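You operate a simulated robot arm through the tools that you are given. There is no shell and no other tool.

The job below is to be done with a simulated robot arm. You get a single attempt, and the scene is never put back.

## Task
Run the motor from socket 1 at 50 % load, then shut down.
Fine: stop it before the power goes off; the plug stays in.

Only the result counts: the job must be done as asked and must still hold three seconds after the hand-in. Knocking over, shifting, dropping, spilling or breaking anything else fails it.

## Robot
A 6-joint arm with a two-finger parallel gripper, fixed in place. Base frame: the origin is at the foot of the arm, x ahead of it, y to its left, z up; the work surface is at about z = 860. Lengths are in mm, angles in degrees, forces in N, time in s.
With the tool pointing down near the work surface it reaches from about 300 to 660 mm from the base axis. Its first joint turns from -115.0 to 115.0 degrees. Payload 3.43 kg.
The tool frame sits at the grasp point between the pads (the TCP): z along the fingers, y along the line on which they close. The tips reach 34 mm beyond it. The gripper opens to 128 mm. The fingers are 24 mm wide and 12 mm thick; the gripper's body (48 by 130 mm) begins 96 mm behind the TCP.
Orientation is that of the tool frame in the base frame, as a unit quaternion [w, x, y, z]. With the fingers straight down and closing along the base's y, the tool's x points along the base's -x, its y along +y and its z along -z.

## Interface
- The arm moves only by the tool arm_command. Its arguments are lists of equal length, an entry for each row: "delta_rot": the turn, a rotation vector about the base's x, y, z in units of 6 degrees (1.0 is 6 degrees), a list of three; "travel": the shift along the base's x, y, z in units of 40 mm (1.0 is 40 mm), a list of three; "fingers": the closure, from 0 (fully open) to 1 (shut). In form: {"delta_rot": [[ax, ay, az], ...], "travel": [[tx, ty, tz], ...], "fingers": [fingers, ...]}. A call has 1 to 20 rows; each row shifts and turns the commanded pose from where the row before left it. A call with a number of a shift or a turn outside -1 to 1 is refused whole. A row lasts 0.2 s, in which the tool goes at most 50 mm and 8.6 degrees; a call with a longer step from one row to the next is refused whole, and so is a gripper value outside its range. A pose out of reach is approached as far as the arm can. The call stops where the force on the tool passes 40 N (or 10 N more than at its start, if that is more) or the arm is blocked; 0.2 s more then pass. The fingers move at their own pace (about 153 mm/s each) and stop on an object; they squeeze with about 32 N. The grip force told is the motor's: it shows also when the fingers shut on nothing. Time passes only in rows, and 0.2 s behind the last, so rows that do not move let the fingers close. The reply holds the time, the measured pose of the TCP, the force on the tool along the base axes, the opening and the grip force, in the units named above and with some noise, with the torque about the TCP (base axes, N m) and any sound that the robot's microphone picked up, and new pictures: "show" is both (left out), scene, wrist or none.
- Cameras (640 x 400 px; columns grow to the right, rows downward): "scene" is fixed at [50.2, 498.5, 1588.5]; the picture's right is [-0.94, -0.35, 0.00], its down [-0.20, 0.54, -0.82] and it looks along [0.29, -0.77, -0.57] (base axes); focal length 314 px, centre (320, 200). "wrist" rides on the gripper at [76, -11, -160] in the tool frame; the picture's right is [0.15, 0.99, 0.00], its down [-0.88, 0.13, -0.46] and it looks along [-0.45, 0.07, 0.89] (tool axes); focal length 234 px, centre (320, 200). There is no depth. A picture from a camera that has moved, and an enlarged one, comes with that camera's place and axes in the base frame and with its lens.
- move_column(by): slides the trunk up (or, below 0, down) by that many mm; the arm rides with it, the base frame stays. It gives what a move gives, with no picture.
- inspect(camera, box): a new picture of the part [left, top, right, bottom] of that camera's present view, enlarged. It takes no simulated time.
- hand_in(): hands the job in; it is judged then, once.

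Nothing tells you positions but the pictures and the camera data. Unless the task says otherwise, let go and move clear before handing in.

The tools are called after "Emit:" by a JSON object that holds its "name" and its "arguments". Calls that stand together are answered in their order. arm_command: Moves the arm, as the interface text tells. Its arguments: {"type":"object","properties":{"delta_rot":{"type":"array"},"travel":{"type":"array"},"fingers":{"type":"array"},"show":{"type":"string","enum":["both","scene","wrist","none"]}},"required":["delta_rot","travel","fingers"]} The other tools are called the same way: move_column (by) slides the trunk up or down; inspect (camera, box) takes an enlarged picture of a part of a camera's view; hand_in () hands the job in.

At the start:

```text
t: 0.0
tool_pos: [250.1, -315.4, 1170.3]
orientation: [0.0, 0.0, 1.0, -0.001]
contact_force: [0.7, 0.8, 0.1]
moment: [-0.03, 0.03, -0.01]
gripper_width: 128.1
grip_force: 0.0
trunk travel left (down, up): [-925.0, 65.0]
```

scene: 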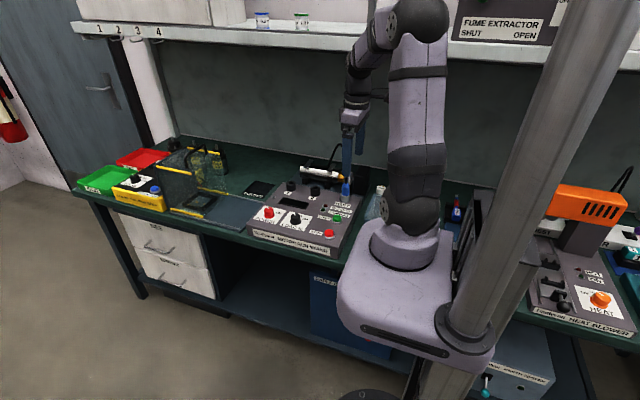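
wrist: 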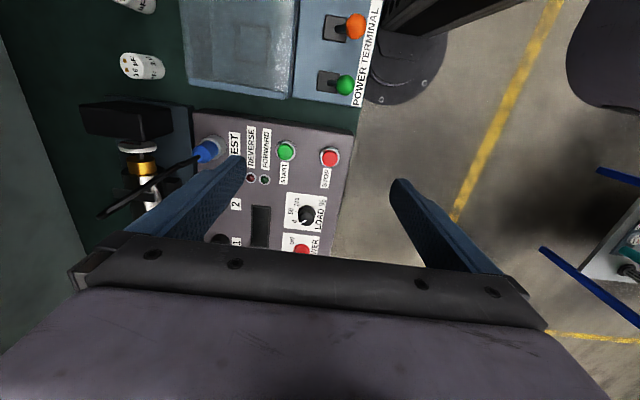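

I see a motor test panel ahead of the gripper with sockets, a load knob, a power knob and start/stop buttons. I'll zoom in on both views before moving.

Emit:
{"name": "inspect", "arguments": {"camera": "scene", "box": [230, 140, 390, 270]}}

Emit:
{"name": "inspect", "arguments": {"camera": "wrist", "box": [80, 90, 370, 270]}}

Emit:
{"name": "inspect", "arguments": {"camera": "scene", "box": [60, 120, 280, 260]}}

Emit:
{"name": "inspect", "arguments": {"camera": "scene", "box": [430, 180, 640, 400]}}

```text
3.08 times, centred on (310, 205) of scene
camera zoom: at [50.2, 498.5, 1588.5], right [-0.94, -0.35, 0.0], down [-0.2, 0.54, -0.82], along [0.29, -0.77, -0.57], focal length 966 px, centre (351, 185)
```

zoom: 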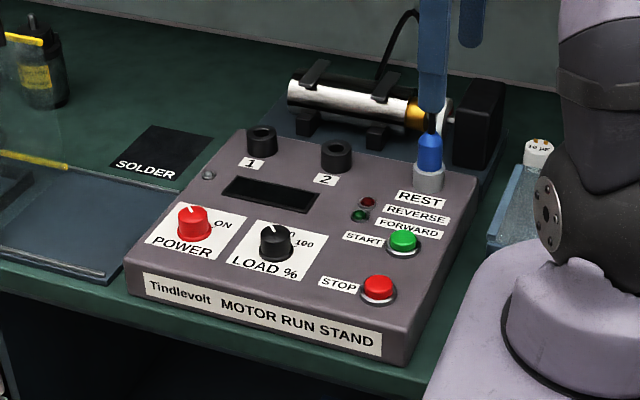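

```text
2.21 times, centred on (225, 180) of wrist
camera zoom: at [174.3, -324.9, 1330.0], right [-0.15, 0.99, 0.0], down [0.88, 0.13, 0.46], along [0.45, 0.07, -0.89], focal length 517 px, centre (530, 244)
```

zoom: 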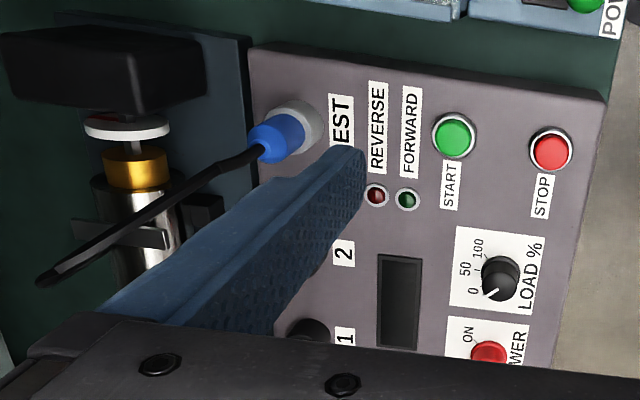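

```text
2.86 times, centred on (170, 190) of scene
camera zoom: at [50.2, 498.5, 1588.5], right [-0.94, -0.35, 0.0], down [-0.2, 0.54, -0.82], along [0.29, -0.77, -0.57], focal length 897 px, centre (749, 229)
```

zoom: 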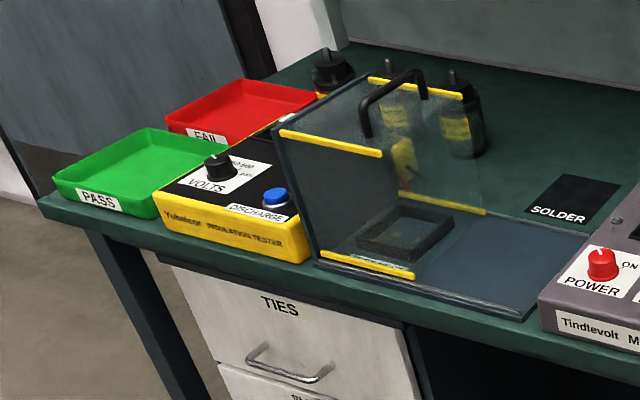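

```text
1.82 times, centred on (535, 290) of scene
camera zoom: at [50.2, 498.5, 1588.5], right [-0.94, -0.35, 0.0], down [-0.2, 0.54, -0.82], along [0.29, -0.77, -0.57], focal length 571 px, centre (-71, 36)
```

zoom: 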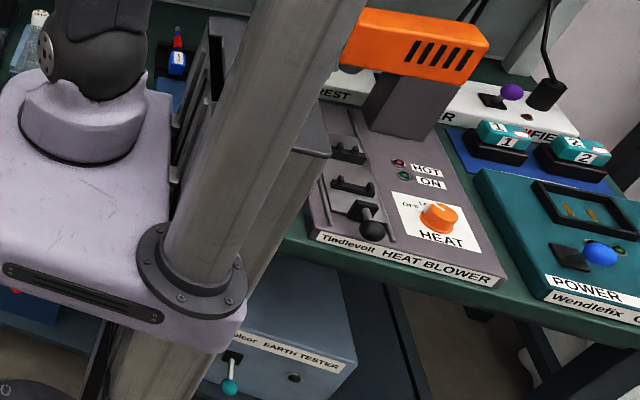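

The panel is the Motor Run Stand, with the plug parked on REST and sockets 1 and 2 on its far side. I'll move further over the panel at a safe height to see it better.

Emit:
{"name": "arm_command", "arguments": {"delta_rot": [[0, 0, 0], [0, 0, 0], [0, 0, 0], [0, 0, 0]], "travel": [[0.8, -0.6, 0], [0.8, -0.6, 0], [0.8, -0.6, 0], [0, 0, 0]], "fingers": [0, 0, 0, 0]}}

```text
t: 1.0
tool_pos: [346.7, -383.1, 1171.5]
orientation: [0.0, 0.0, 1.0, 0.001]
contact_force: [0.1, 1.0, 0.2]
moment: [-0.03, -0.04, 0.02]
gripper_width: 128.0
grip_force: 0.0
trunk travel left (down, up): [-925.0, 65.0]
camera wrist: at [272.2, -394.8, 1331.3], right [-0.15, 0.99, 0.0], down [0.88, 0.13, 0.46], along [0.45, 0.07, -0.89], focal length 234 px, centre (320, 200)
```

scene: 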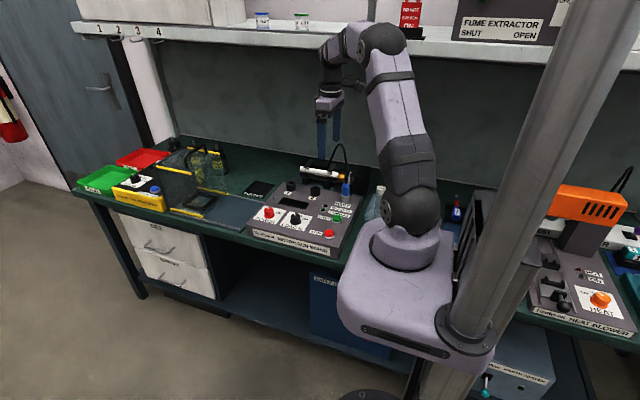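
wrist: 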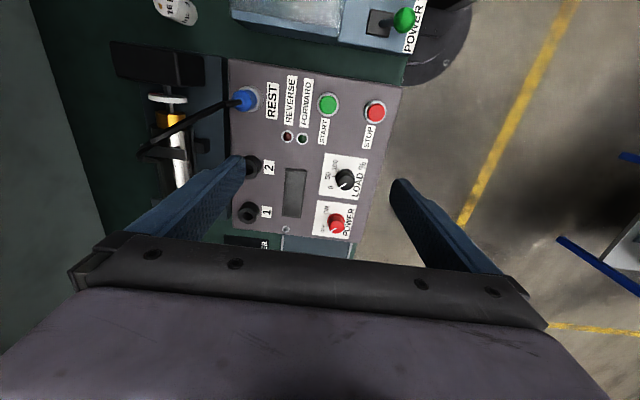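

Emit:
{"name": "inspect", "arguments": {"camera": "wrist", "box": [220, 60, 400, 172]}}

Emit:
{"name": "inspect", "arguments": {"camera": "wrist", "box": [220, 140, 380, 240]}}

Emit:
{"name": "inspect", "arguments": {"camera": "scene", "box": [240, 150, 368, 230]}}

Emit:
{"name": "inspect", "arguments": {"camera": "scene", "box": [240, 190, 368, 270]}}

```text
3.56 times, centred on (310, 116) of wrist
camera zoom: at [272.2, -394.8, 1331.3], right [-0.15, 0.99, 0.0], down [0.88, 0.13, 0.46], along [0.45, 0.07, -0.89], focal length 833 px, centre (356, 499)
```

zoom: 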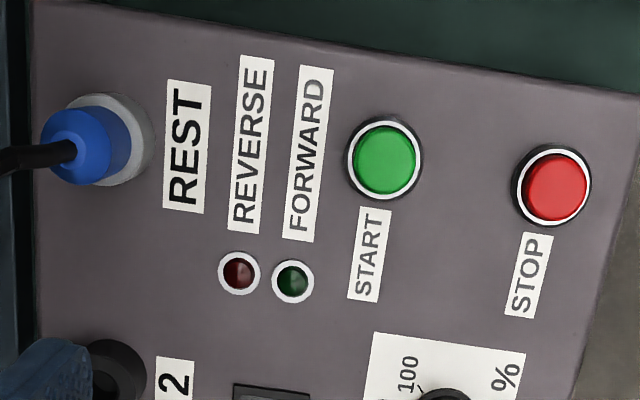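

```text
4.00 times, centred on (300, 190) of wrist
camera zoom: at [272.2, -394.8, 1331.3], right [-0.15, 0.99, 0.0], down [0.88, 0.13, 0.46], along [0.45, 0.07, -0.89], focal length 937 px, centre (400, 240)
```

zoom: 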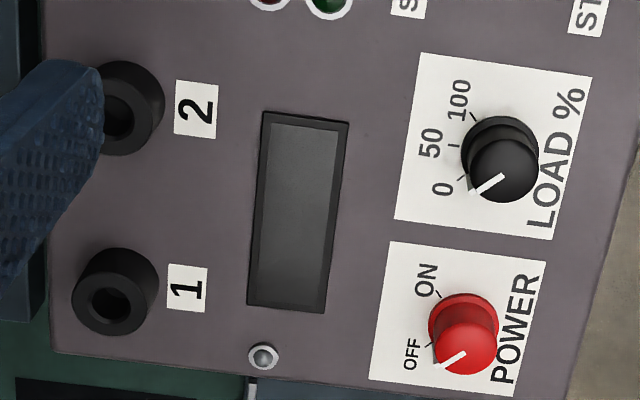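

```text
5.00 times, centred on (304, 190) of scene
camera zoom: at [50.2, 498.5, 1588.5], right [-0.94, -0.35, 0.0], down [-0.2, 0.54, -0.82], along [0.29, -0.77, -0.57], focal length 1570 px, centre (400, 250)
```

zoom: 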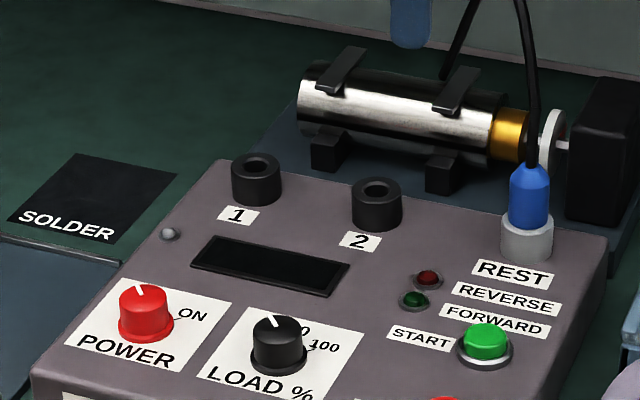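

```text
5.00 times, centred on (304, 230) of scene
camera zoom: at [50.2, 498.5, 1588.5], right [-0.94, -0.35, 0.0], down [-0.2, 0.54, -0.82], along [0.29, -0.77, -0.57], focal length 1570 px, centre (400, 50)
```

zoom: 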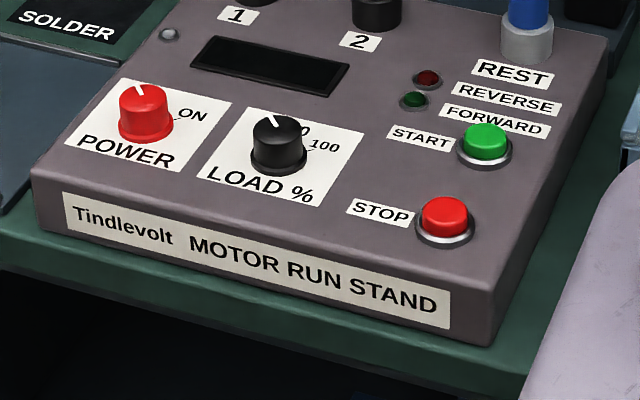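

Triangulating from both views puts the panel top near z=870, REST near (320,-500), socket 1 near (553,-510), POWER near (557,-315), LOAD near (448,-315), START near (310,-375) and STOP near (309,-286). Socket 1 is far out, so I'll yaw the tool and tilt it outward. That should give the reach and keep the palm clear of the cable.

Emit:
{"name": "arm_command", "arguments": {"delta_rot": [[0, 0, -1], [0, 0, -1], [0, 0, -1], [0, 0, -1], [0, 0, -1], [0, 0, -1], [0, 0, -1], [0, 0, -0.5], [-0.9, -0.9, 0], [-0.9, -0.9, 0], [-0.9, -0.9, 0], [-0.9, -0.9, 0], [-0.9, -0.9, 0], [0, 0, 0]], "travel": [[0, 0, 0], [0, 0, 0], [0, 0, 0], [0, 0, 0], [0, 0, 0], [0, 0, 0], [0, 0, 0], [0, 0, 0], [0, 0, 0], [0, 0, 0], [0, 0, 0], [0, 0, 0], [0, 0, 0], [0, 0, 0]], "fingers": [0, 0, 0, 0, 0, 0, 0, 0, 0, 0, 0, 0, 0, 0]}}

```text
t: 4.0
tool_pos: [345.5, -385.8, 1170.0]
orientation: [0.303, 0.362, 0.873, -0.127]
contact_force: [0.0, -0.8, -0.2]
moment: [-0.03, 0.0, 0.01]
gripper_width: 128.1
grip_force: 0.3
trunk travel left (down, up): [-925.0, 65.0]
camera wrist: at [226.3, -281.7, 1248.6], right [0.62, 0.78, -0.09], down [0.38, -0.2, 0.9], along [0.69, -0.59, -0.42], focal length 234 px, centre (320, 200)
```

scene: 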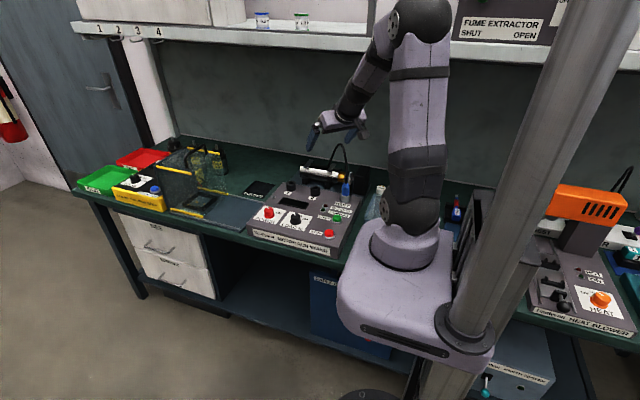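
wrist: 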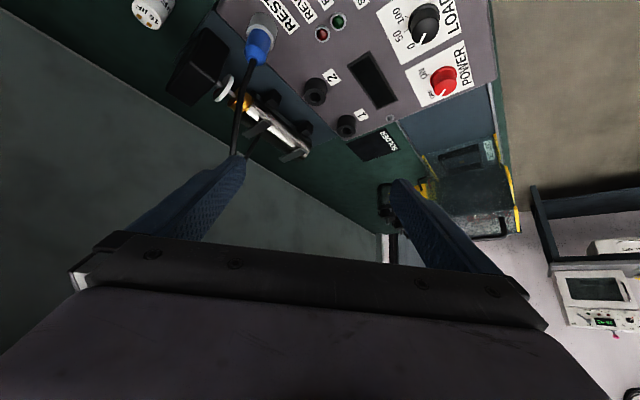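

The tilt and yaw came out as intended, with the closing line horizontal and the cable lying between the open fingers. Next I move to a pre-grasp point up and back from the plug.

Emit:
{"name": "arm_command", "arguments": {"delta_rot": [[0, 0, 0], [0, 0, 0], [0, 0, 0], [0, 0, 0], [0, 0, 0], [0, 0, 0]], "travel": [[-0.39, -0.3, -0.74], [-0.39, -0.3, -0.74], [-0.39, -0.3, -0.74], [-0.39, -0.3, -0.74], [-0.39, -0.3, -0.74], [0, 0, 0]], "fingers": [0, 0, 0, 0, 0, 0]}}

```text
t: 5.4
tool_pos: [268.6, -446.7, 1022.5]
orientation: [0.302, 0.362, 0.873, -0.125]
contact_force: [0.3, -0.2, -0.9]
moment: [-0.01, 0.0, -0.02]
gripper_width: 127.9
grip_force: 0.1
trunk travel left (down, up): [-925.0, 65.0]
camera wrist: at [148.2, -342.5, 1100.9], right [0.62, 0.78, -0.09], down [0.38, -0.2, 0.9], along [0.69, -0.59, -0.42], focal length 234 px, centre (320, 200)
```

scene: 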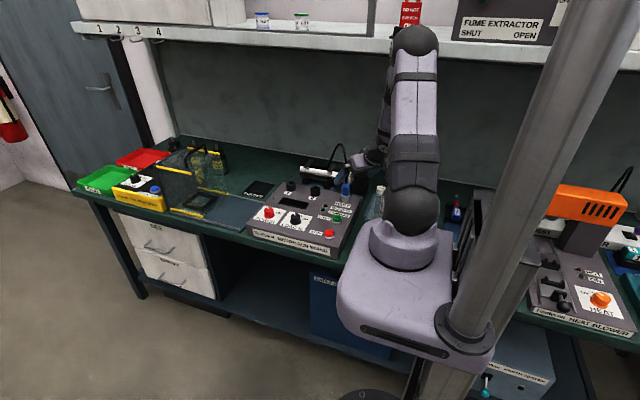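
wrist: 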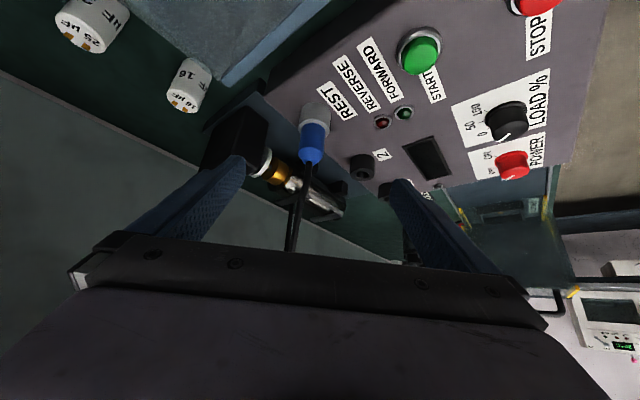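

Emit:
{"name": "inspect", "arguments": {"camera": "wrist", "box": [250, 80, 410, 180]}}

Emit:
{"name": "inspect", "arguments": {"camera": "scene", "box": [296, 130, 392, 190]}}

```text
4.00 times, centred on (330, 130) of wrist
camera zoom: at [148.2, -342.5, 1100.9], right [0.62, 0.78, -0.09], down [0.38, -0.2, 0.9], along [0.69, -0.59, -0.42], focal length 937 px, centre (280, 480)
```

zoom: 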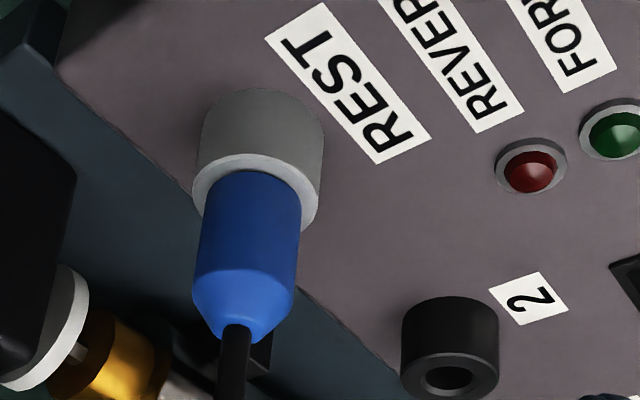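

```text
6.67 times, centred on (344, 160) of scene
camera zoom: at [50.2, 498.5, 1588.5], right [-0.94, -0.35, 0.0], down [-0.2, 0.54, -0.82], along [0.29, -0.77, -0.57], focal length 2093 px, centre (160, 467)
```

zoom: 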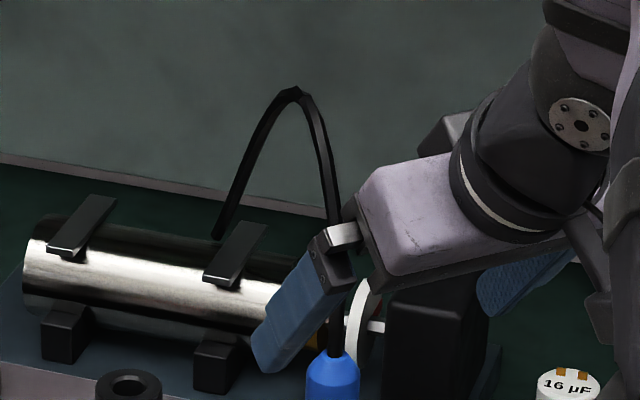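

The plug axis triangulates to about (319,-512). Its straight body spans z 887–921 and the collar top is at about 887. I'll shift sideways to line up and go roughly halfway in along the approach.

Emit:
{"name": "arm_command", "arguments": {"delta_rot": [[0, 0, 0], [0, 0, 0], [0, 0, 0], [0, 0, 0]], "travel": [[-0.24, -0.13, -0.06], [0.33, -0.33, -0.59], [0.33, -0.33, -0.59], [0, 0, 0]], "fingers": [0, 0, 0, 0]}}

Emit:
{"name": "inspect", "arguments": {"camera": "scene", "box": [296, 140, 392, 200]}}

```text
t: 6.4
tool_pos: [285.2, -476.7, 972.8]
orientation: [0.302, 0.361, 0.873, -0.125]
contact_force: [0.6, -0.9, 0.4]
moment: [0.0, -0.03, -0.01]
gripper_width: 127.9
grip_force: 0.0
trunk travel left (down, up): [-925.0, 65.0]
camera wrist: at [165.9, -373.8, 1050.6], right [0.62, 0.78, -0.09], down [0.38, -0.2, 0.9], along [0.69, -0.59, -0.42], focal length 234 px, centre (320, 200)
```

scene: 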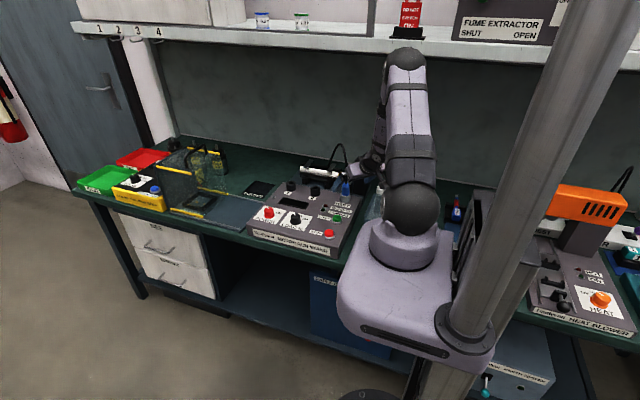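
wrist: 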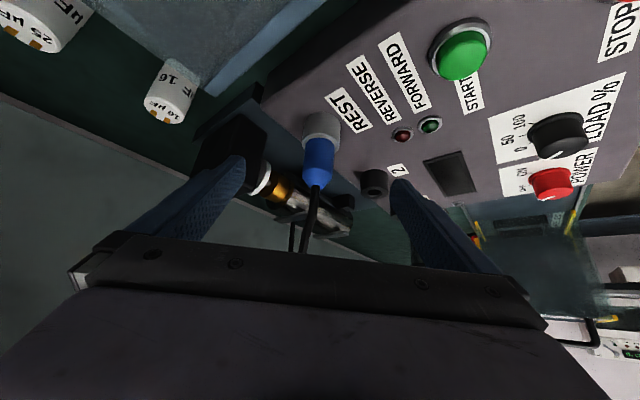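

```text
6.67 times, centred on (344, 170) of scene
camera zoom: at [50.2, 498.5, 1588.5], right [-0.94, -0.35, 0.0], down [-0.2, 0.54, -0.82], along [0.29, -0.77, -0.57], focal length 2093 px, centre (160, 400)
```

zoom: 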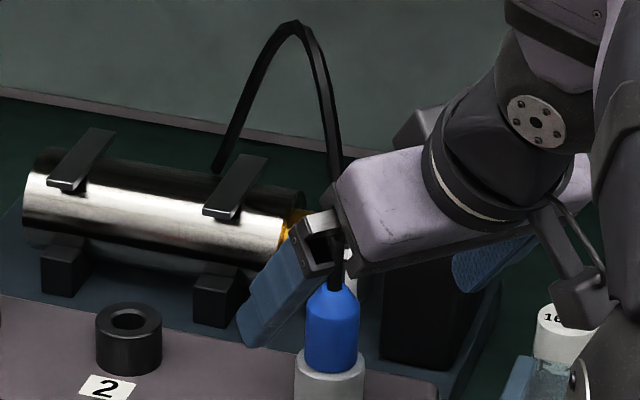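

The alignment looks good. To keep the rear finger off the black block behind the plug, I'll narrow the fingers to about 60 mm before finishing the approach.

Emit:
{"name": "arm_command", "arguments": {"delta_rot": [[0, 0, 0], [0, 0, 0]], "travel": [[0, 0, 0], [0, 0, 0]], "fingers": [0.5, 0.5], "show": "wrist"}}

Emit:
{"name": "inspect", "arguments": {"camera": "wrist", "box": [240, 90, 400, 190]}}

```text
t: 7.0
tool_pos: [285.7, -477.5, 972.6]
orientation: [0.303, 0.361, 0.873, -0.125]
contact_force: [0.7, -0.1, -0.8]
moment: [0.01, -0.02, -0.03]
gripper_width: 63.9
grip_force: 0.1
trunk travel left (down, up): [-925.0, 65.0]
camera wrist: at [165.9, -373.8, 1050.6], right [0.62, 0.78, -0.09], down [0.38, -0.2, 0.9], along [0.69, -0.59, -0.42], focal length 234 px, centre (320, 200)
```

wrist: 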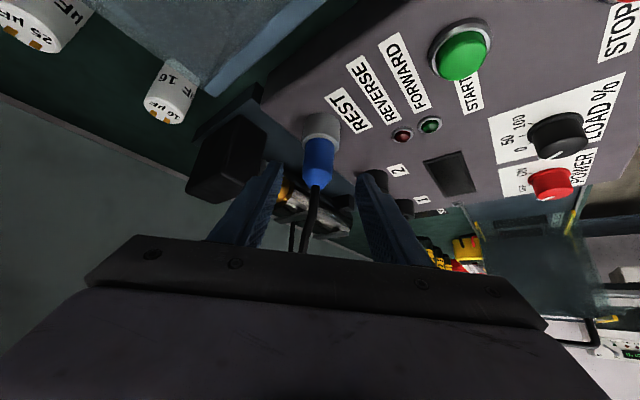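

```text
4.00 times, centred on (320, 140) of wrist
camera zoom: at [165.9, -373.8, 1050.6], right [0.62, 0.78, -0.09], down [0.38, -0.2, 0.9], along [0.69, -0.59, -0.42], focal length 937 px, centre (320, 440)
```

zoom: 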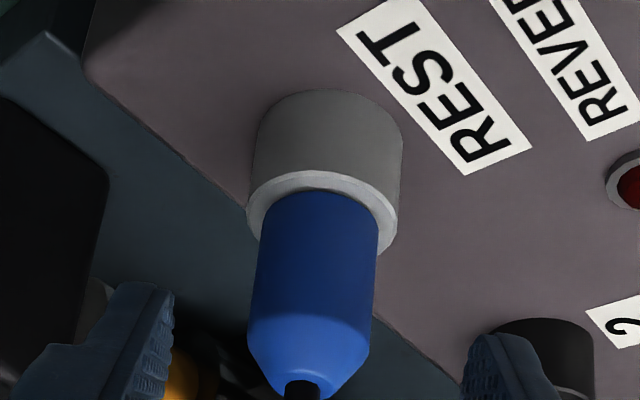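

Emit:
{"name": "arm_command", "arguments": {"delta_rot": [[0, 0, 0], [0, 0, 0], [0, 0, 0]], "travel": [[0.326, -0.356, -0.583], [0.326, -0.356, -0.583], [0, 0, 0]], "fingers": [0.5, 0.5, 0.5]}}

Emit:
{"name": "inspect", "arguments": {"camera": "wrist", "box": [240, 110, 400, 210]}}

Emit:
{"name": "inspect", "arguments": {"camera": "scene", "box": [296, 140, 392, 200]}}

```text
t: 7.8
tool_pos: [310.7, -506.0, 927.3]
orientation: [0.303, 0.361, 0.873, -0.125]
contact_force: [-0.4, -0.1, -0.2]
moment: [-0.01, -0.01, 0.01]
gripper_width: 64.1
grip_force: 0.2
trunk travel left (down, up): [-925.0, 65.0]
camera wrist: at [191.4, -401.5, 1004.4], right [0.62, 0.78, -0.09], down [0.38, -0.2, 0.9], along [0.69, -0.59, -0.42], focal length 234 px, centre (320, 200)
```

scene: 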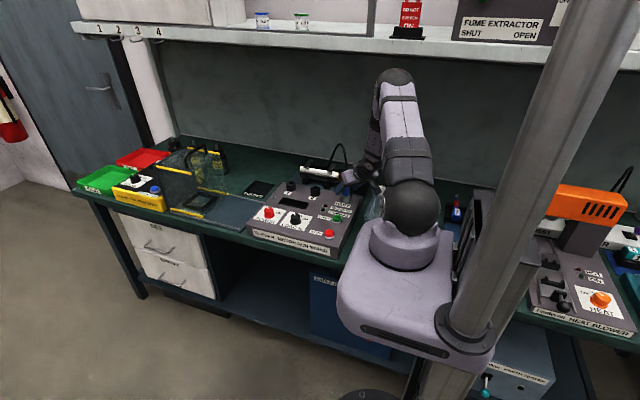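
wrist: 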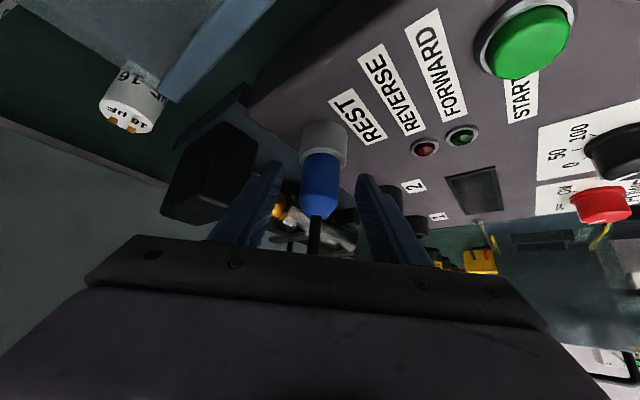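

```text
4.00 times, centred on (320, 160) of wrist
camera zoom: at [191.4, -401.5, 1004.4], right [0.62, 0.78, -0.09], down [0.38, -0.2, 0.9], along [0.69, -0.59, -0.42], focal length 937 px, centre (320, 360)
```

zoom: 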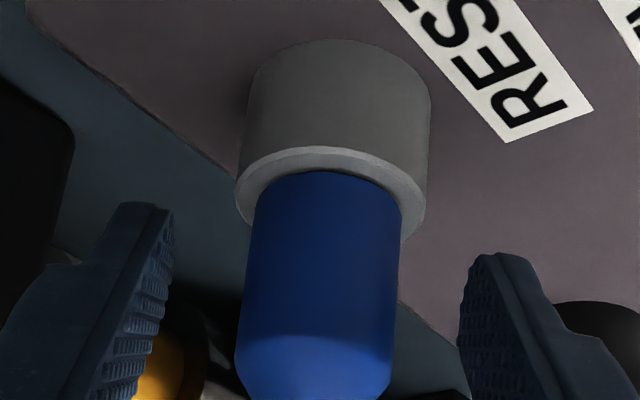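

```text
6.67 times, centred on (344, 170) of scene
camera zoom: at [50.2, 498.5, 1588.5], right [-0.94, -0.35, 0.0], down [-0.2, 0.54, -0.82], along [0.29, -0.77, -0.57], focal length 2093 px, centre (160, 400)
```

zoom: 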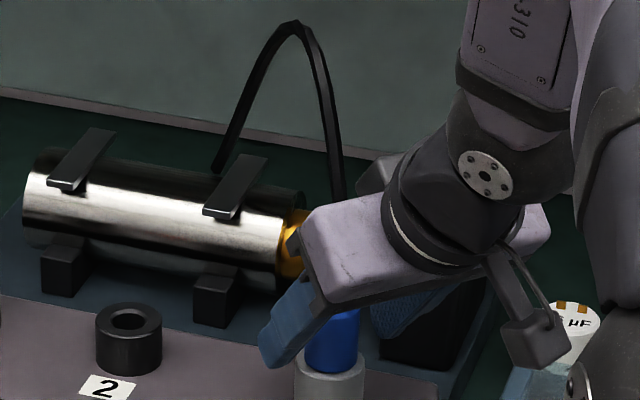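

The fingers straddle the plug body, clear of the collar. Closing now.

Emit:
{"name": "arm_command", "arguments": {"delta_rot": [[0, 0, 0], [0, 0, 0], [0, 0, 0]], "travel": [[0, 0, 0], [0, 0, 0], [0, 0, 0]], "fingers": [0.8, 1, 1], "show": "wrist"}}

Emit:
{"name": "inspect", "arguments": {"camera": "wrist", "box": [240, 110, 400, 210]}}

```text
t: 8.6
tool_pos: [310.4, -505.7, 926.2]
orientation: [0.302, 0.361, 0.873, -0.125]
contact_force: [0.7, -0.1, -0.2]
moment: [-0.01, 0.01, 0.0]
gripper_width: 30.1
grip_force: 31.8
trunk travel left (down, up): [-925.0, 65.0]
camera wrist: at [191.4, -401.6, 1004.5], right [0.62, 0.78, -0.09], down [0.38, -0.2, 0.9], along [0.69, -0.59, -0.42], focal length 234 px, centre (320, 200)
```

wrist: 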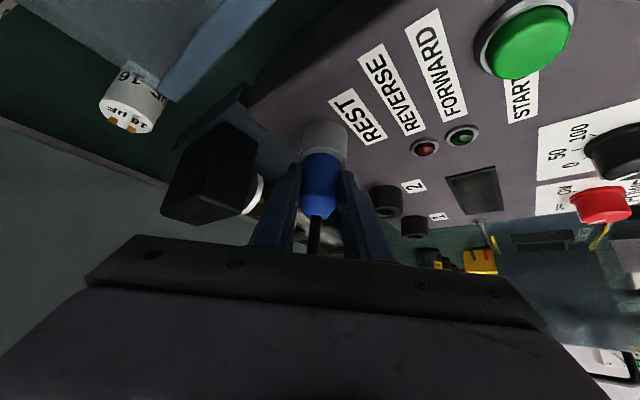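

```text
4.00 times, centred on (320, 160) of wrist
camera zoom: at [191.4, -401.6, 1004.5], right [0.62, 0.78, -0.09], down [0.38, -0.2, 0.9], along [0.69, -0.59, -0.42], focal length 937 px, centre (320, 360)
```

zoom: 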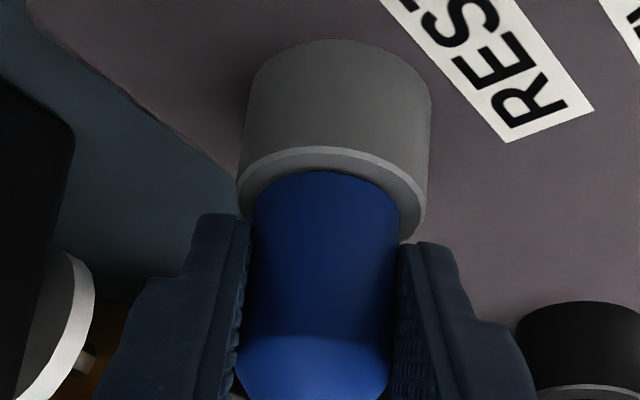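

The plug is gripped, with 30 mm opening and 32 N. I'll lift straight up 80 mm.

Emit:
{"name": "arm_command", "arguments": {"delta_rot": [[0, 0, 0], [0, 0, 0], [0, 0, 0], [0, 0, 0], [0, 0, 0]], "travel": [[0, 0, 0.3], [0, 0, 0.4], [0, 0, 0.6], [0, 0, 0.7], [0, 0, 0]], "fingers": [1, 1, 1, 1, 1]}}

Emit:
{"name": "inspect", "arguments": {"camera": "wrist", "box": [240, 90, 400, 190]}}

Emit:
{"name": "inspect", "arguments": {"camera": "scene", "box": [280, 120, 392, 190]}}

```text
t: 9.8
tool_pos: [309.9, -506.2, 1006.4]
orientation: [0.301, 0.362, 0.873, -0.126]
contact_force: [0.5, -0.7, -1.0]
moment: [-0.02, 0.05, -0.01]
gripper_width: 30.2
grip_force: 31.8
trunk travel left (down, up): [-925.0, 65.0]
camera wrist: at [190.4, -401.5, 1085.6], right [0.62, 0.78, -0.09], down [0.38, -0.2, 0.9], along [0.69, -0.59, -0.42], focal length 234 px, centre (320, 200)
```

scene: 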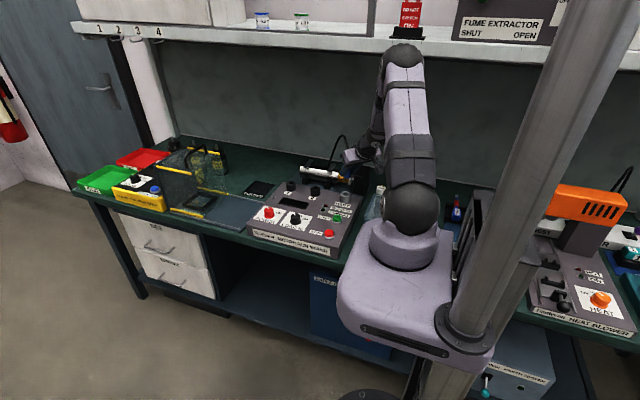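
wrist: 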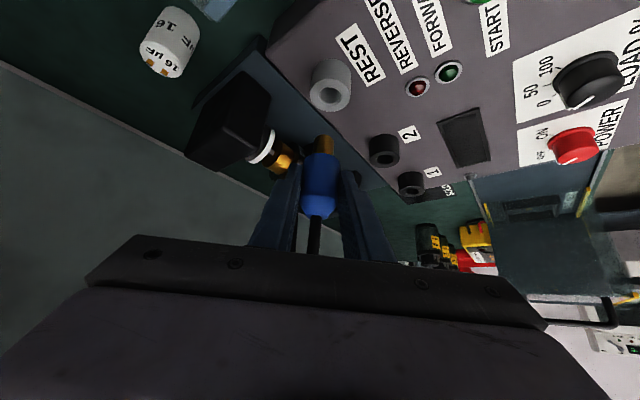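

```text
4.00 times, centred on (320, 140) of wrist
camera zoom: at [190.4, -401.5, 1085.6], right [0.62, 0.78, -0.09], down [0.38, -0.2, 0.9], along [0.69, -0.59, -0.42], focal length 937 px, centre (320, 440)
```

zoom: 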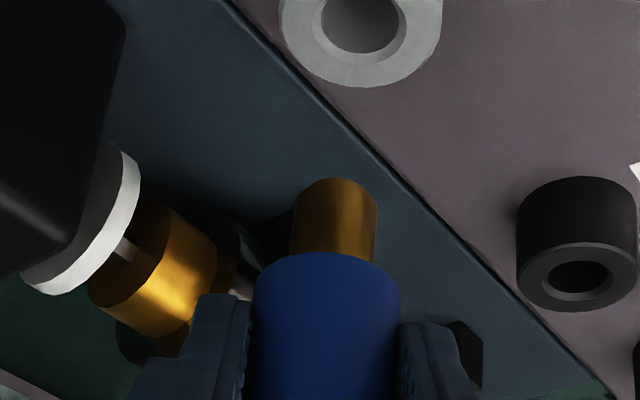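

```text
5.71 times, centred on (336, 155) of scene
camera zoom: at [50.2, 498.5, 1588.5], right [-0.94, -0.35, 0.0], down [-0.2, 0.54, -0.82], along [0.29, -0.77, -0.57], focal length 1794 px, centre (229, 457)
```

zoom: 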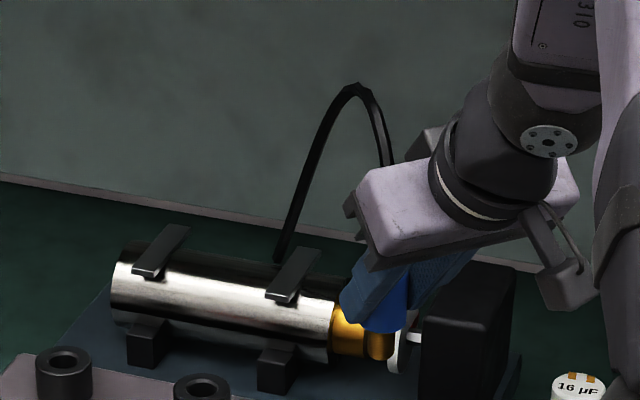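

The plug is out, held vertical, with a brass pin on its underside. I'll zoom on REST and the sockets to measure the exact displacement from REST to socket 1.

Emit:
{"name": "inspect", "arguments": {"camera": "wrist", "box": [296, 50, 376, 100]}}

Emit:
{"name": "inspect", "arguments": {"camera": "wrist", "box": [360, 125, 456, 205]}}

Emit:
{"name": "inspect", "arguments": {"camera": "scene", "box": [280, 175, 360, 225]}}

```text
8.00 times, centred on (336, 75) of wrist
camera zoom: at [190.4, -401.5, 1085.6], right [0.62, 0.78, -0.09], down [0.38, -0.2, 0.9], along [0.69, -0.59, -0.42], focal length 1873 px, centre (192, 1200)
```

zoom: 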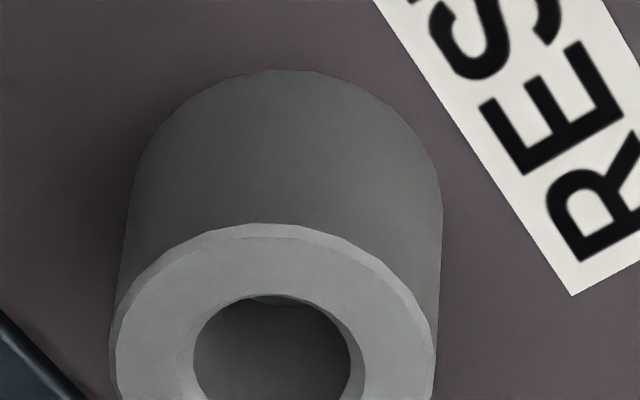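

```text
5.00 times, centred on (408, 165) of wrist
camera zoom: at [190.4, -401.5, 1085.6], right [0.62, 0.78, -0.09], down [0.38, -0.2, 0.9], along [0.69, -0.59, -0.42], focal length 1171 px, centre (-120, 375)
```

zoom: 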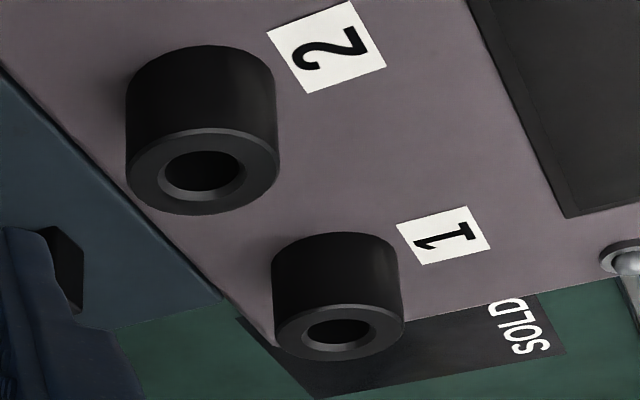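

```text
8.00 times, centred on (320, 200) of scene
camera zoom: at [50.2, 498.5, 1588.5], right [-0.94, -0.35, 0.0], down [-0.2, 0.54, -0.82], along [0.29, -0.77, -0.57], focal length 2512 px, centre (320, 200)
```

zoom: 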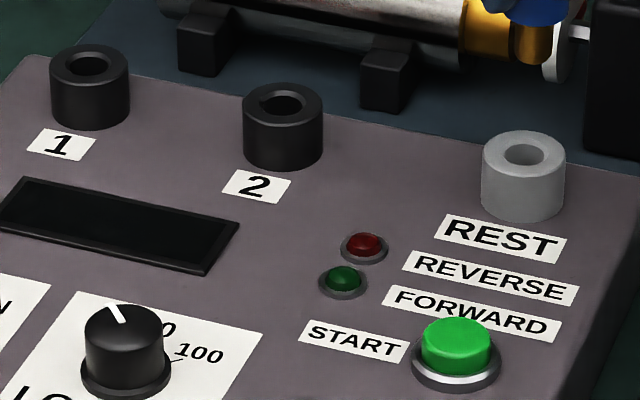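

REST to socket 1 measures about (+237.5, -1) mm from both cameras, so I'll carry the plug across at this height and recheck.

Emit:
{"name": "arm_command", "arguments": {"delta_rot": [[0, 0, 0], [0, 0, 0], [0, 0, 0], [0, 0, 0], [0, 0, 0], [0, 0, 0], [0, 0, 0], [0, 0, 0], [0, 0, 0]], "travel": [[0.5, 0, 0], [0.85, 0, 0], [0.85, 0, 0], [0.85, 0, 0], [0.85, 0, 0], [0.85, 0, 0], [0.7, 0, 0], [0.49, -0.02, 0], [0, 0, 0]], "fingers": [1, 1, 1, 1, 1, 1, 1, 1, 1]}}

Emit:
{"name": "inspect", "arguments": {"camera": "wrist", "box": [240, 90, 400, 190]}}

Emit:
{"name": "inspect", "arguments": {"camera": "scene", "box": [240, 130, 352, 200]}}

```text
t: 11.8
tool_pos: [549.7, -506.5, 1007.6]
orientation: [0.302, 0.362, 0.873, -0.125]
contact_force: [0.6, -0.4, -0.9]
moment: [0.01, 0.05, -0.04]
gripper_width: 30.2
grip_force: 32.0
trunk travel left (down, up): [-925.0, 65.0]
camera wrist: at [429.5, -402.8, 1085.7], right [0.62, 0.78, -0.09], down [0.38, -0.2, 0.9], along [0.69, -0.59, -0.42], focal length 234 px, centre (320, 200)
```

scene: 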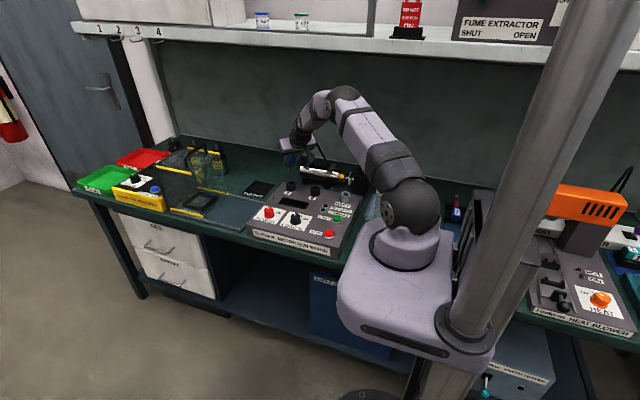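
wrist: 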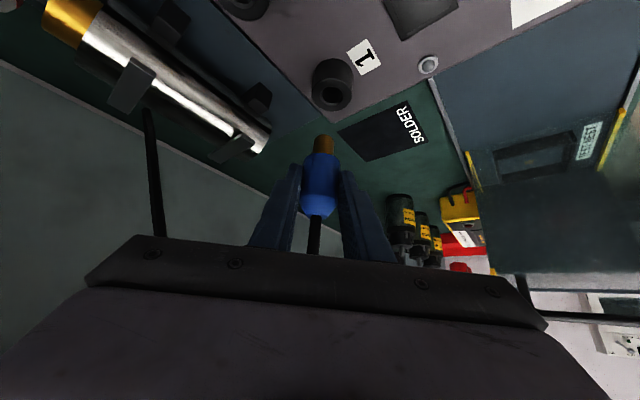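

```text
4.00 times, centred on (320, 140) of wrist
camera zoom: at [429.5, -402.8, 1085.7], right [0.62, 0.78, -0.09], down [0.38, -0.2, 0.9], along [0.69, -0.59, -0.42], focal length 937 px, centre (320, 440)
```

zoom: 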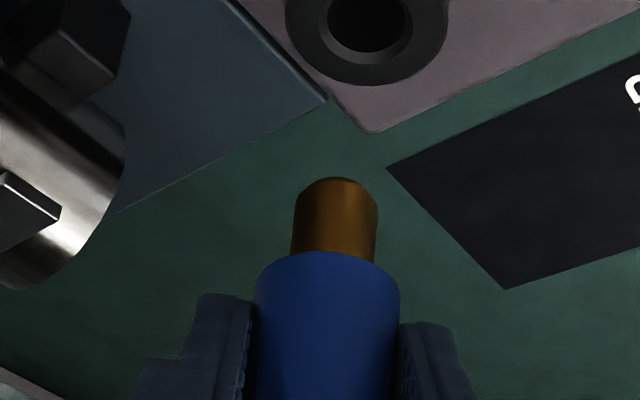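

```text
5.71 times, centred on (296, 165) of scene
camera zoom: at [50.2, 498.5, 1588.5], right [-0.94, -0.35, 0.0], down [-0.2, 0.54, -0.82], along [0.29, -0.77, -0.57], focal length 1794 px, centre (457, 400)
```

zoom: 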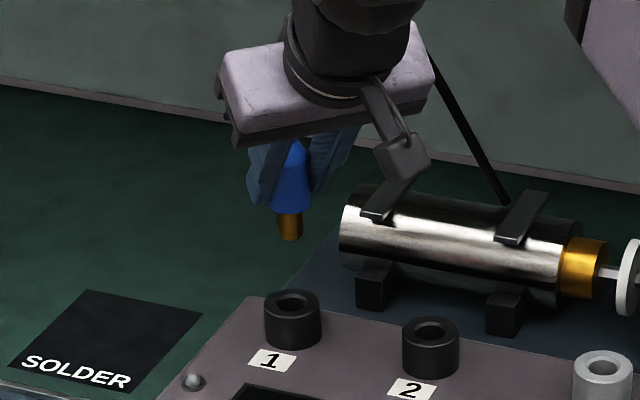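

Emit:
{"name": "inspect", "arguments": {"camera": "wrist", "box": [296, 50, 376, 100]}}

Emit:
{"name": "inspect", "arguments": {"camera": "wrist", "box": [296, 75, 376, 125]}}

```text
8.00 times, centred on (336, 75) of wrist
camera zoom: at [429.5, -402.8, 1085.7], right [0.62, 0.78, -0.09], down [0.38, -0.2, 0.9], along [0.69, -0.59, -0.42], focal length 1873 px, centre (192, 1200)
```

zoom: 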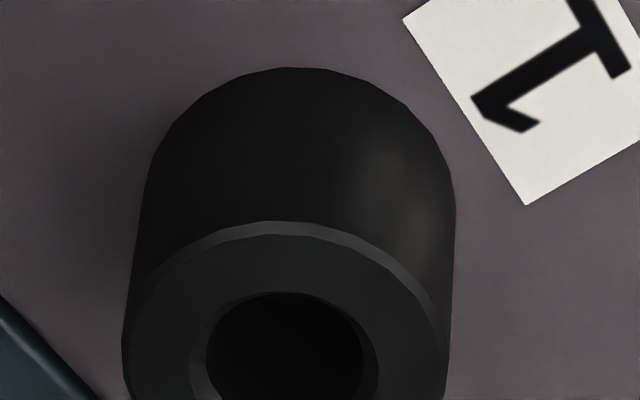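

```text
8.00 times, centred on (336, 100) of wrist
camera zoom: at [429.5, -402.8, 1085.7], right [0.62, 0.78, -0.09], down [0.38, -0.2, 0.9], along [0.69, -0.59, -0.42], focal length 1873 px, centre (192, 1000)
```

zoom: 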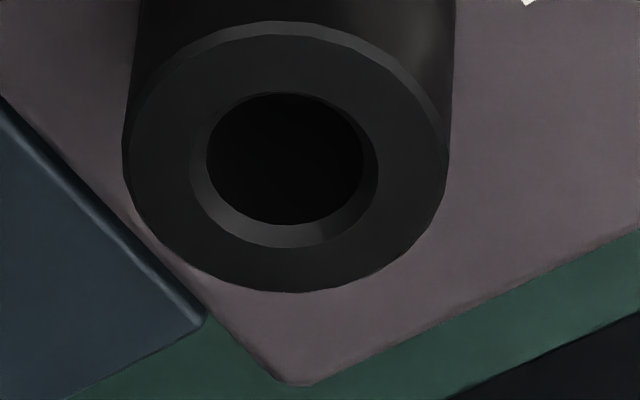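

The socket 1 picture matches the earlier REST picture to within about 1.5 mm. I'll apply that small correction, lower to just above the socket, and check again.

Emit:
{"name": "arm_command", "arguments": {"delta_rot": [[0, 0, 0], [0, 0, 0], [0, 0, 0], [0, 0, 0]], "travel": [[0.015, 0.037, 0], [0, 0, -0.6], [0, 0, -0.6], [0, 0, 0]], "fingers": [1, 1, 1, 1], "show": "wrist"}}

Emit:
{"name": "inspect", "arguments": {"camera": "wrist", "box": [272, 90, 368, 150]}}

Emit:
{"name": "inspect", "arguments": {"camera": "scene", "box": [256, 160, 320, 200]}}

```text
t: 12.8
tool_pos: [548.0, -505.1, 958.7]
orientation: [0.302, 0.361, 0.873, -0.125]
contact_force: [0.1, 0.5, -1.0]
moment: [-0.04, 0.03, 0.02]
gripper_width: 30.4
grip_force: 31.5
trunk travel left (down, up): [-925.0, 65.0]
camera wrist: at [429.3, -401.0, 1036.8], right [0.62, 0.78, -0.09], down [0.38, -0.2, 0.9], along [0.69, -0.59, -0.42], focal length 234 px, centre (320, 200)
```

wrist: 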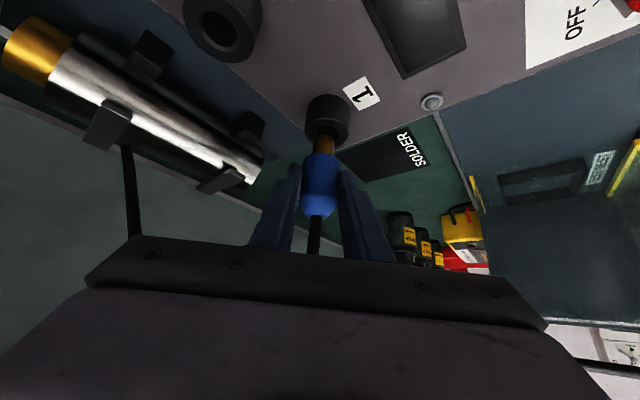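

```text
6.67 times, centred on (320, 120) of wrist
camera zoom: at [429.3, -401.0, 1036.8], right [0.62, 0.78, -0.09], down [0.38, -0.2, 0.9], along [0.69, -0.59, -0.42], focal length 1561 px, centre (320, 733)
```

zoom: 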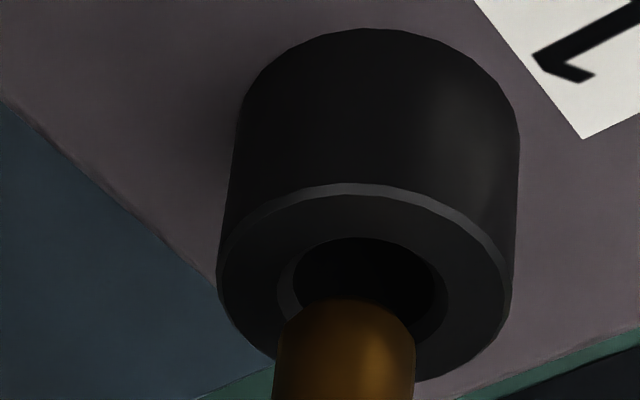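

```text
10.00 times, centred on (288, 180) of scene
camera zoom: at [50.2, 498.5, 1588.5], right [-0.94, -0.35, 0.0], down [-0.2, 0.54, -0.82], along [0.29, -0.77, -0.57], focal length 3140 px, centre (640, 400)
```

zoom: 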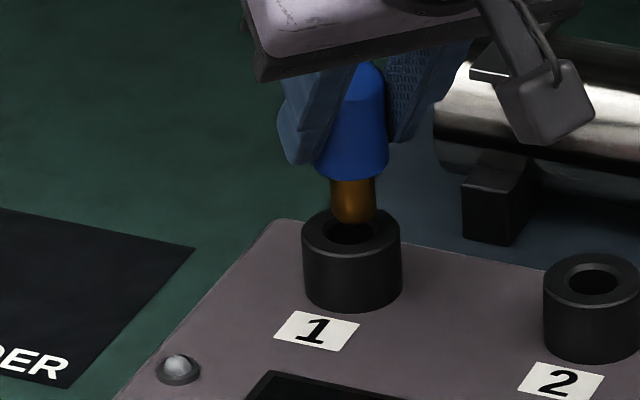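

The pin is just above the hole. The wrist view shows it about 1.2 mm short along the image's right, and the scene view agrees. I'll correct that, lower a little and check before inserting.

Emit:
{"name": "arm_command", "arguments": {"delta_rot": [[0, 0, 0], [0, 0, 0], [0, 0, 0]], "travel": [[0.018, 0.023, 0], [0, 0, -0.1], [0, 0, 0]], "fingers": [1, 1, 1], "show": "none"}}

Emit:
{"name": "inspect", "arguments": {"camera": "wrist", "box": [288, 100, 352, 140]}}

Emit:
{"name": "inspect", "arguments": {"camera": "scene", "box": [271, 170, 311, 195]}}

```text
t: 13.6
tool_pos: [549.3, -504.4, 954.3]
orientation: [0.303, 0.36, 0.874, -0.125]
contact_force: [-0.2, -0.1, -1.2]
moment: [0.01, 0.05, 0.02]
gripper_width: 30.2
grip_force: 31.8
trunk travel left (down, up): [-925.0, 65.0]
```

```text
10.00 times, centred on (320, 120) of wrist
camera zoom: at [429.9, -400.1, 1032.5], right [0.62, 0.78, -0.09], down [0.38, -0.2, 0.9], along [0.69, -0.59, -0.42], focal length 2342 px, centre (320, 1000)
```

zoom: 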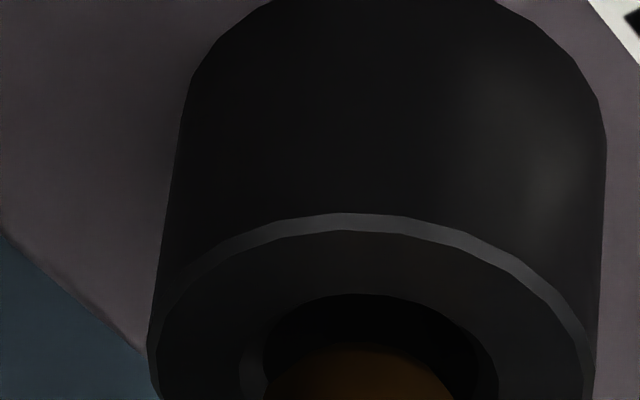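

```text
16.00 times, centred on (291, 182) of scene
camera zoom: at [50.2, 498.5, 1588.5], right [-0.94, -0.35, 0.0], down [-0.2, 0.54, -0.82], along [0.29, -0.77, -0.57], focal length 5023 px, centre (784, 480)
```

zoom: 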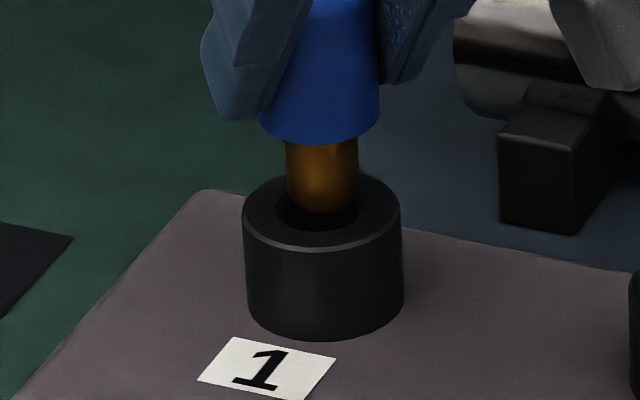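

Alignment now looks within about 0.5 mm in both views. I'll lower slowly in small steps and watch the force.

Emit:
{"name": "arm_command", "arguments": {"delta_rot": [[0, 0, 0], [0, 0, 0], [0, 0, 0], [0, 0, 0], [0, 0, 0]], "travel": [[0.008, -0.008, -0.06], [0, 0, -0.08], [0, 0, -0.08], [0, 0, -0.08], [0, 0, 0]], "fingers": [1, 1, 1, 1, 1], "show": "none"}}

Emit:
{"name": "inspect", "arguments": {"camera": "wrist", "box": [272, 90, 368, 150]}}

Emit:
{"name": "inspect", "arguments": {"camera": "scene", "box": [271, 170, 311, 195]}}

```text
t: 14.8
tool_pos: [551.0, -504.4, 942.4]
orientation: [0.303, 0.361, 0.873, -0.125]
contact_force: [5.4, -1.8, 1.8]
moment: [-0.14, -0.27, 0.0]
gripper_width: 30.2
grip_force: 31.6
trunk travel left (down, up): [-925.0, 65.0]
```

```text
6.67 times, centred on (320, 120) of wrist
camera zoom: at [430.8, -400.7, 1020.5], right [0.62, 0.78, -0.09], down [0.38, -0.2, 0.9], along [0.69, -0.59, -0.42], focal length 1561 px, centre (320, 733)
```

zoom: 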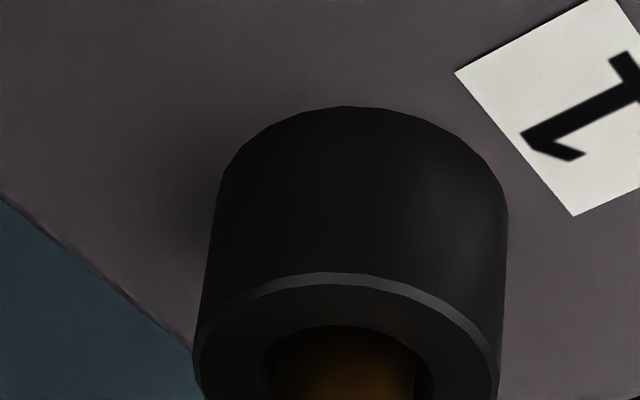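

```text
16.00 times, centred on (291, 182) of scene
camera zoom: at [50.2, 498.5, 1588.5], right [-0.94, -0.35, 0.0], down [-0.2, 0.54, -0.82], along [0.29, -0.77, -0.57], focal length 5023 px, centre (784, 480)
```

zoom: 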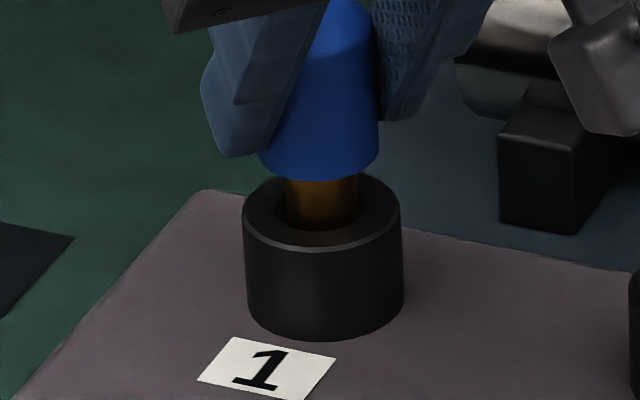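

The pin is entering the hole, and a small side force says to shift slightly in +x. I'll relieve that and keep lowering.

Emit:
{"name": "arm_command", "arguments": {"delta_rot": [[0, 0, 0], [0, 0, 0], [0, 0, 0], [0, 0, 0]], "travel": [[0.03, -0.01, 0], [0, 0, -0.08], [0, 0, -0.08], [0, 0, 0]], "fingers": [1, 1, 1, 1], "show": "none"}}

Emit:
{"name": "inspect", "arguments": {"camera": "scene", "box": [271, 170, 311, 195]}}

```text
t: 15.8
tool_pos: [550.2, -506.0, 934.3]
orientation: [0.3, 0.362, 0.874, -0.125]
contact_force: [-0.4, -1.7, 0.0]
moment: [-0.07, -0.05, 0.01]
gripper_width: 30.2
grip_force: 31.9
trunk travel left (down, up): [-925.0, 65.0]
```

```text
16.00 times, centred on (291, 182) of scene
camera zoom: at [50.2, 498.5, 1588.5], right [-0.94, -0.35, 0.0], down [-0.2, 0.54, -0.82], along [0.29, -0.77, -0.57], focal length 5023 px, centre (784, 480)
```

zoom: 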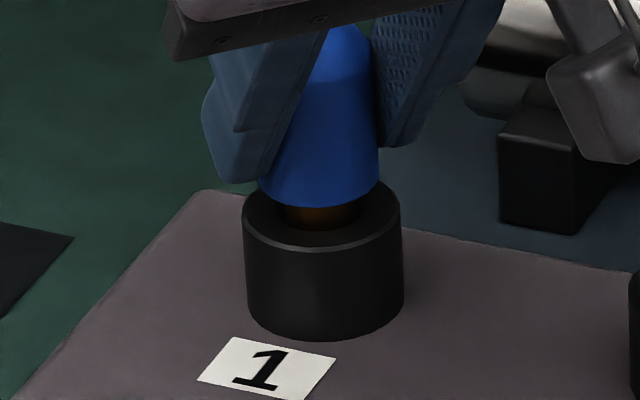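

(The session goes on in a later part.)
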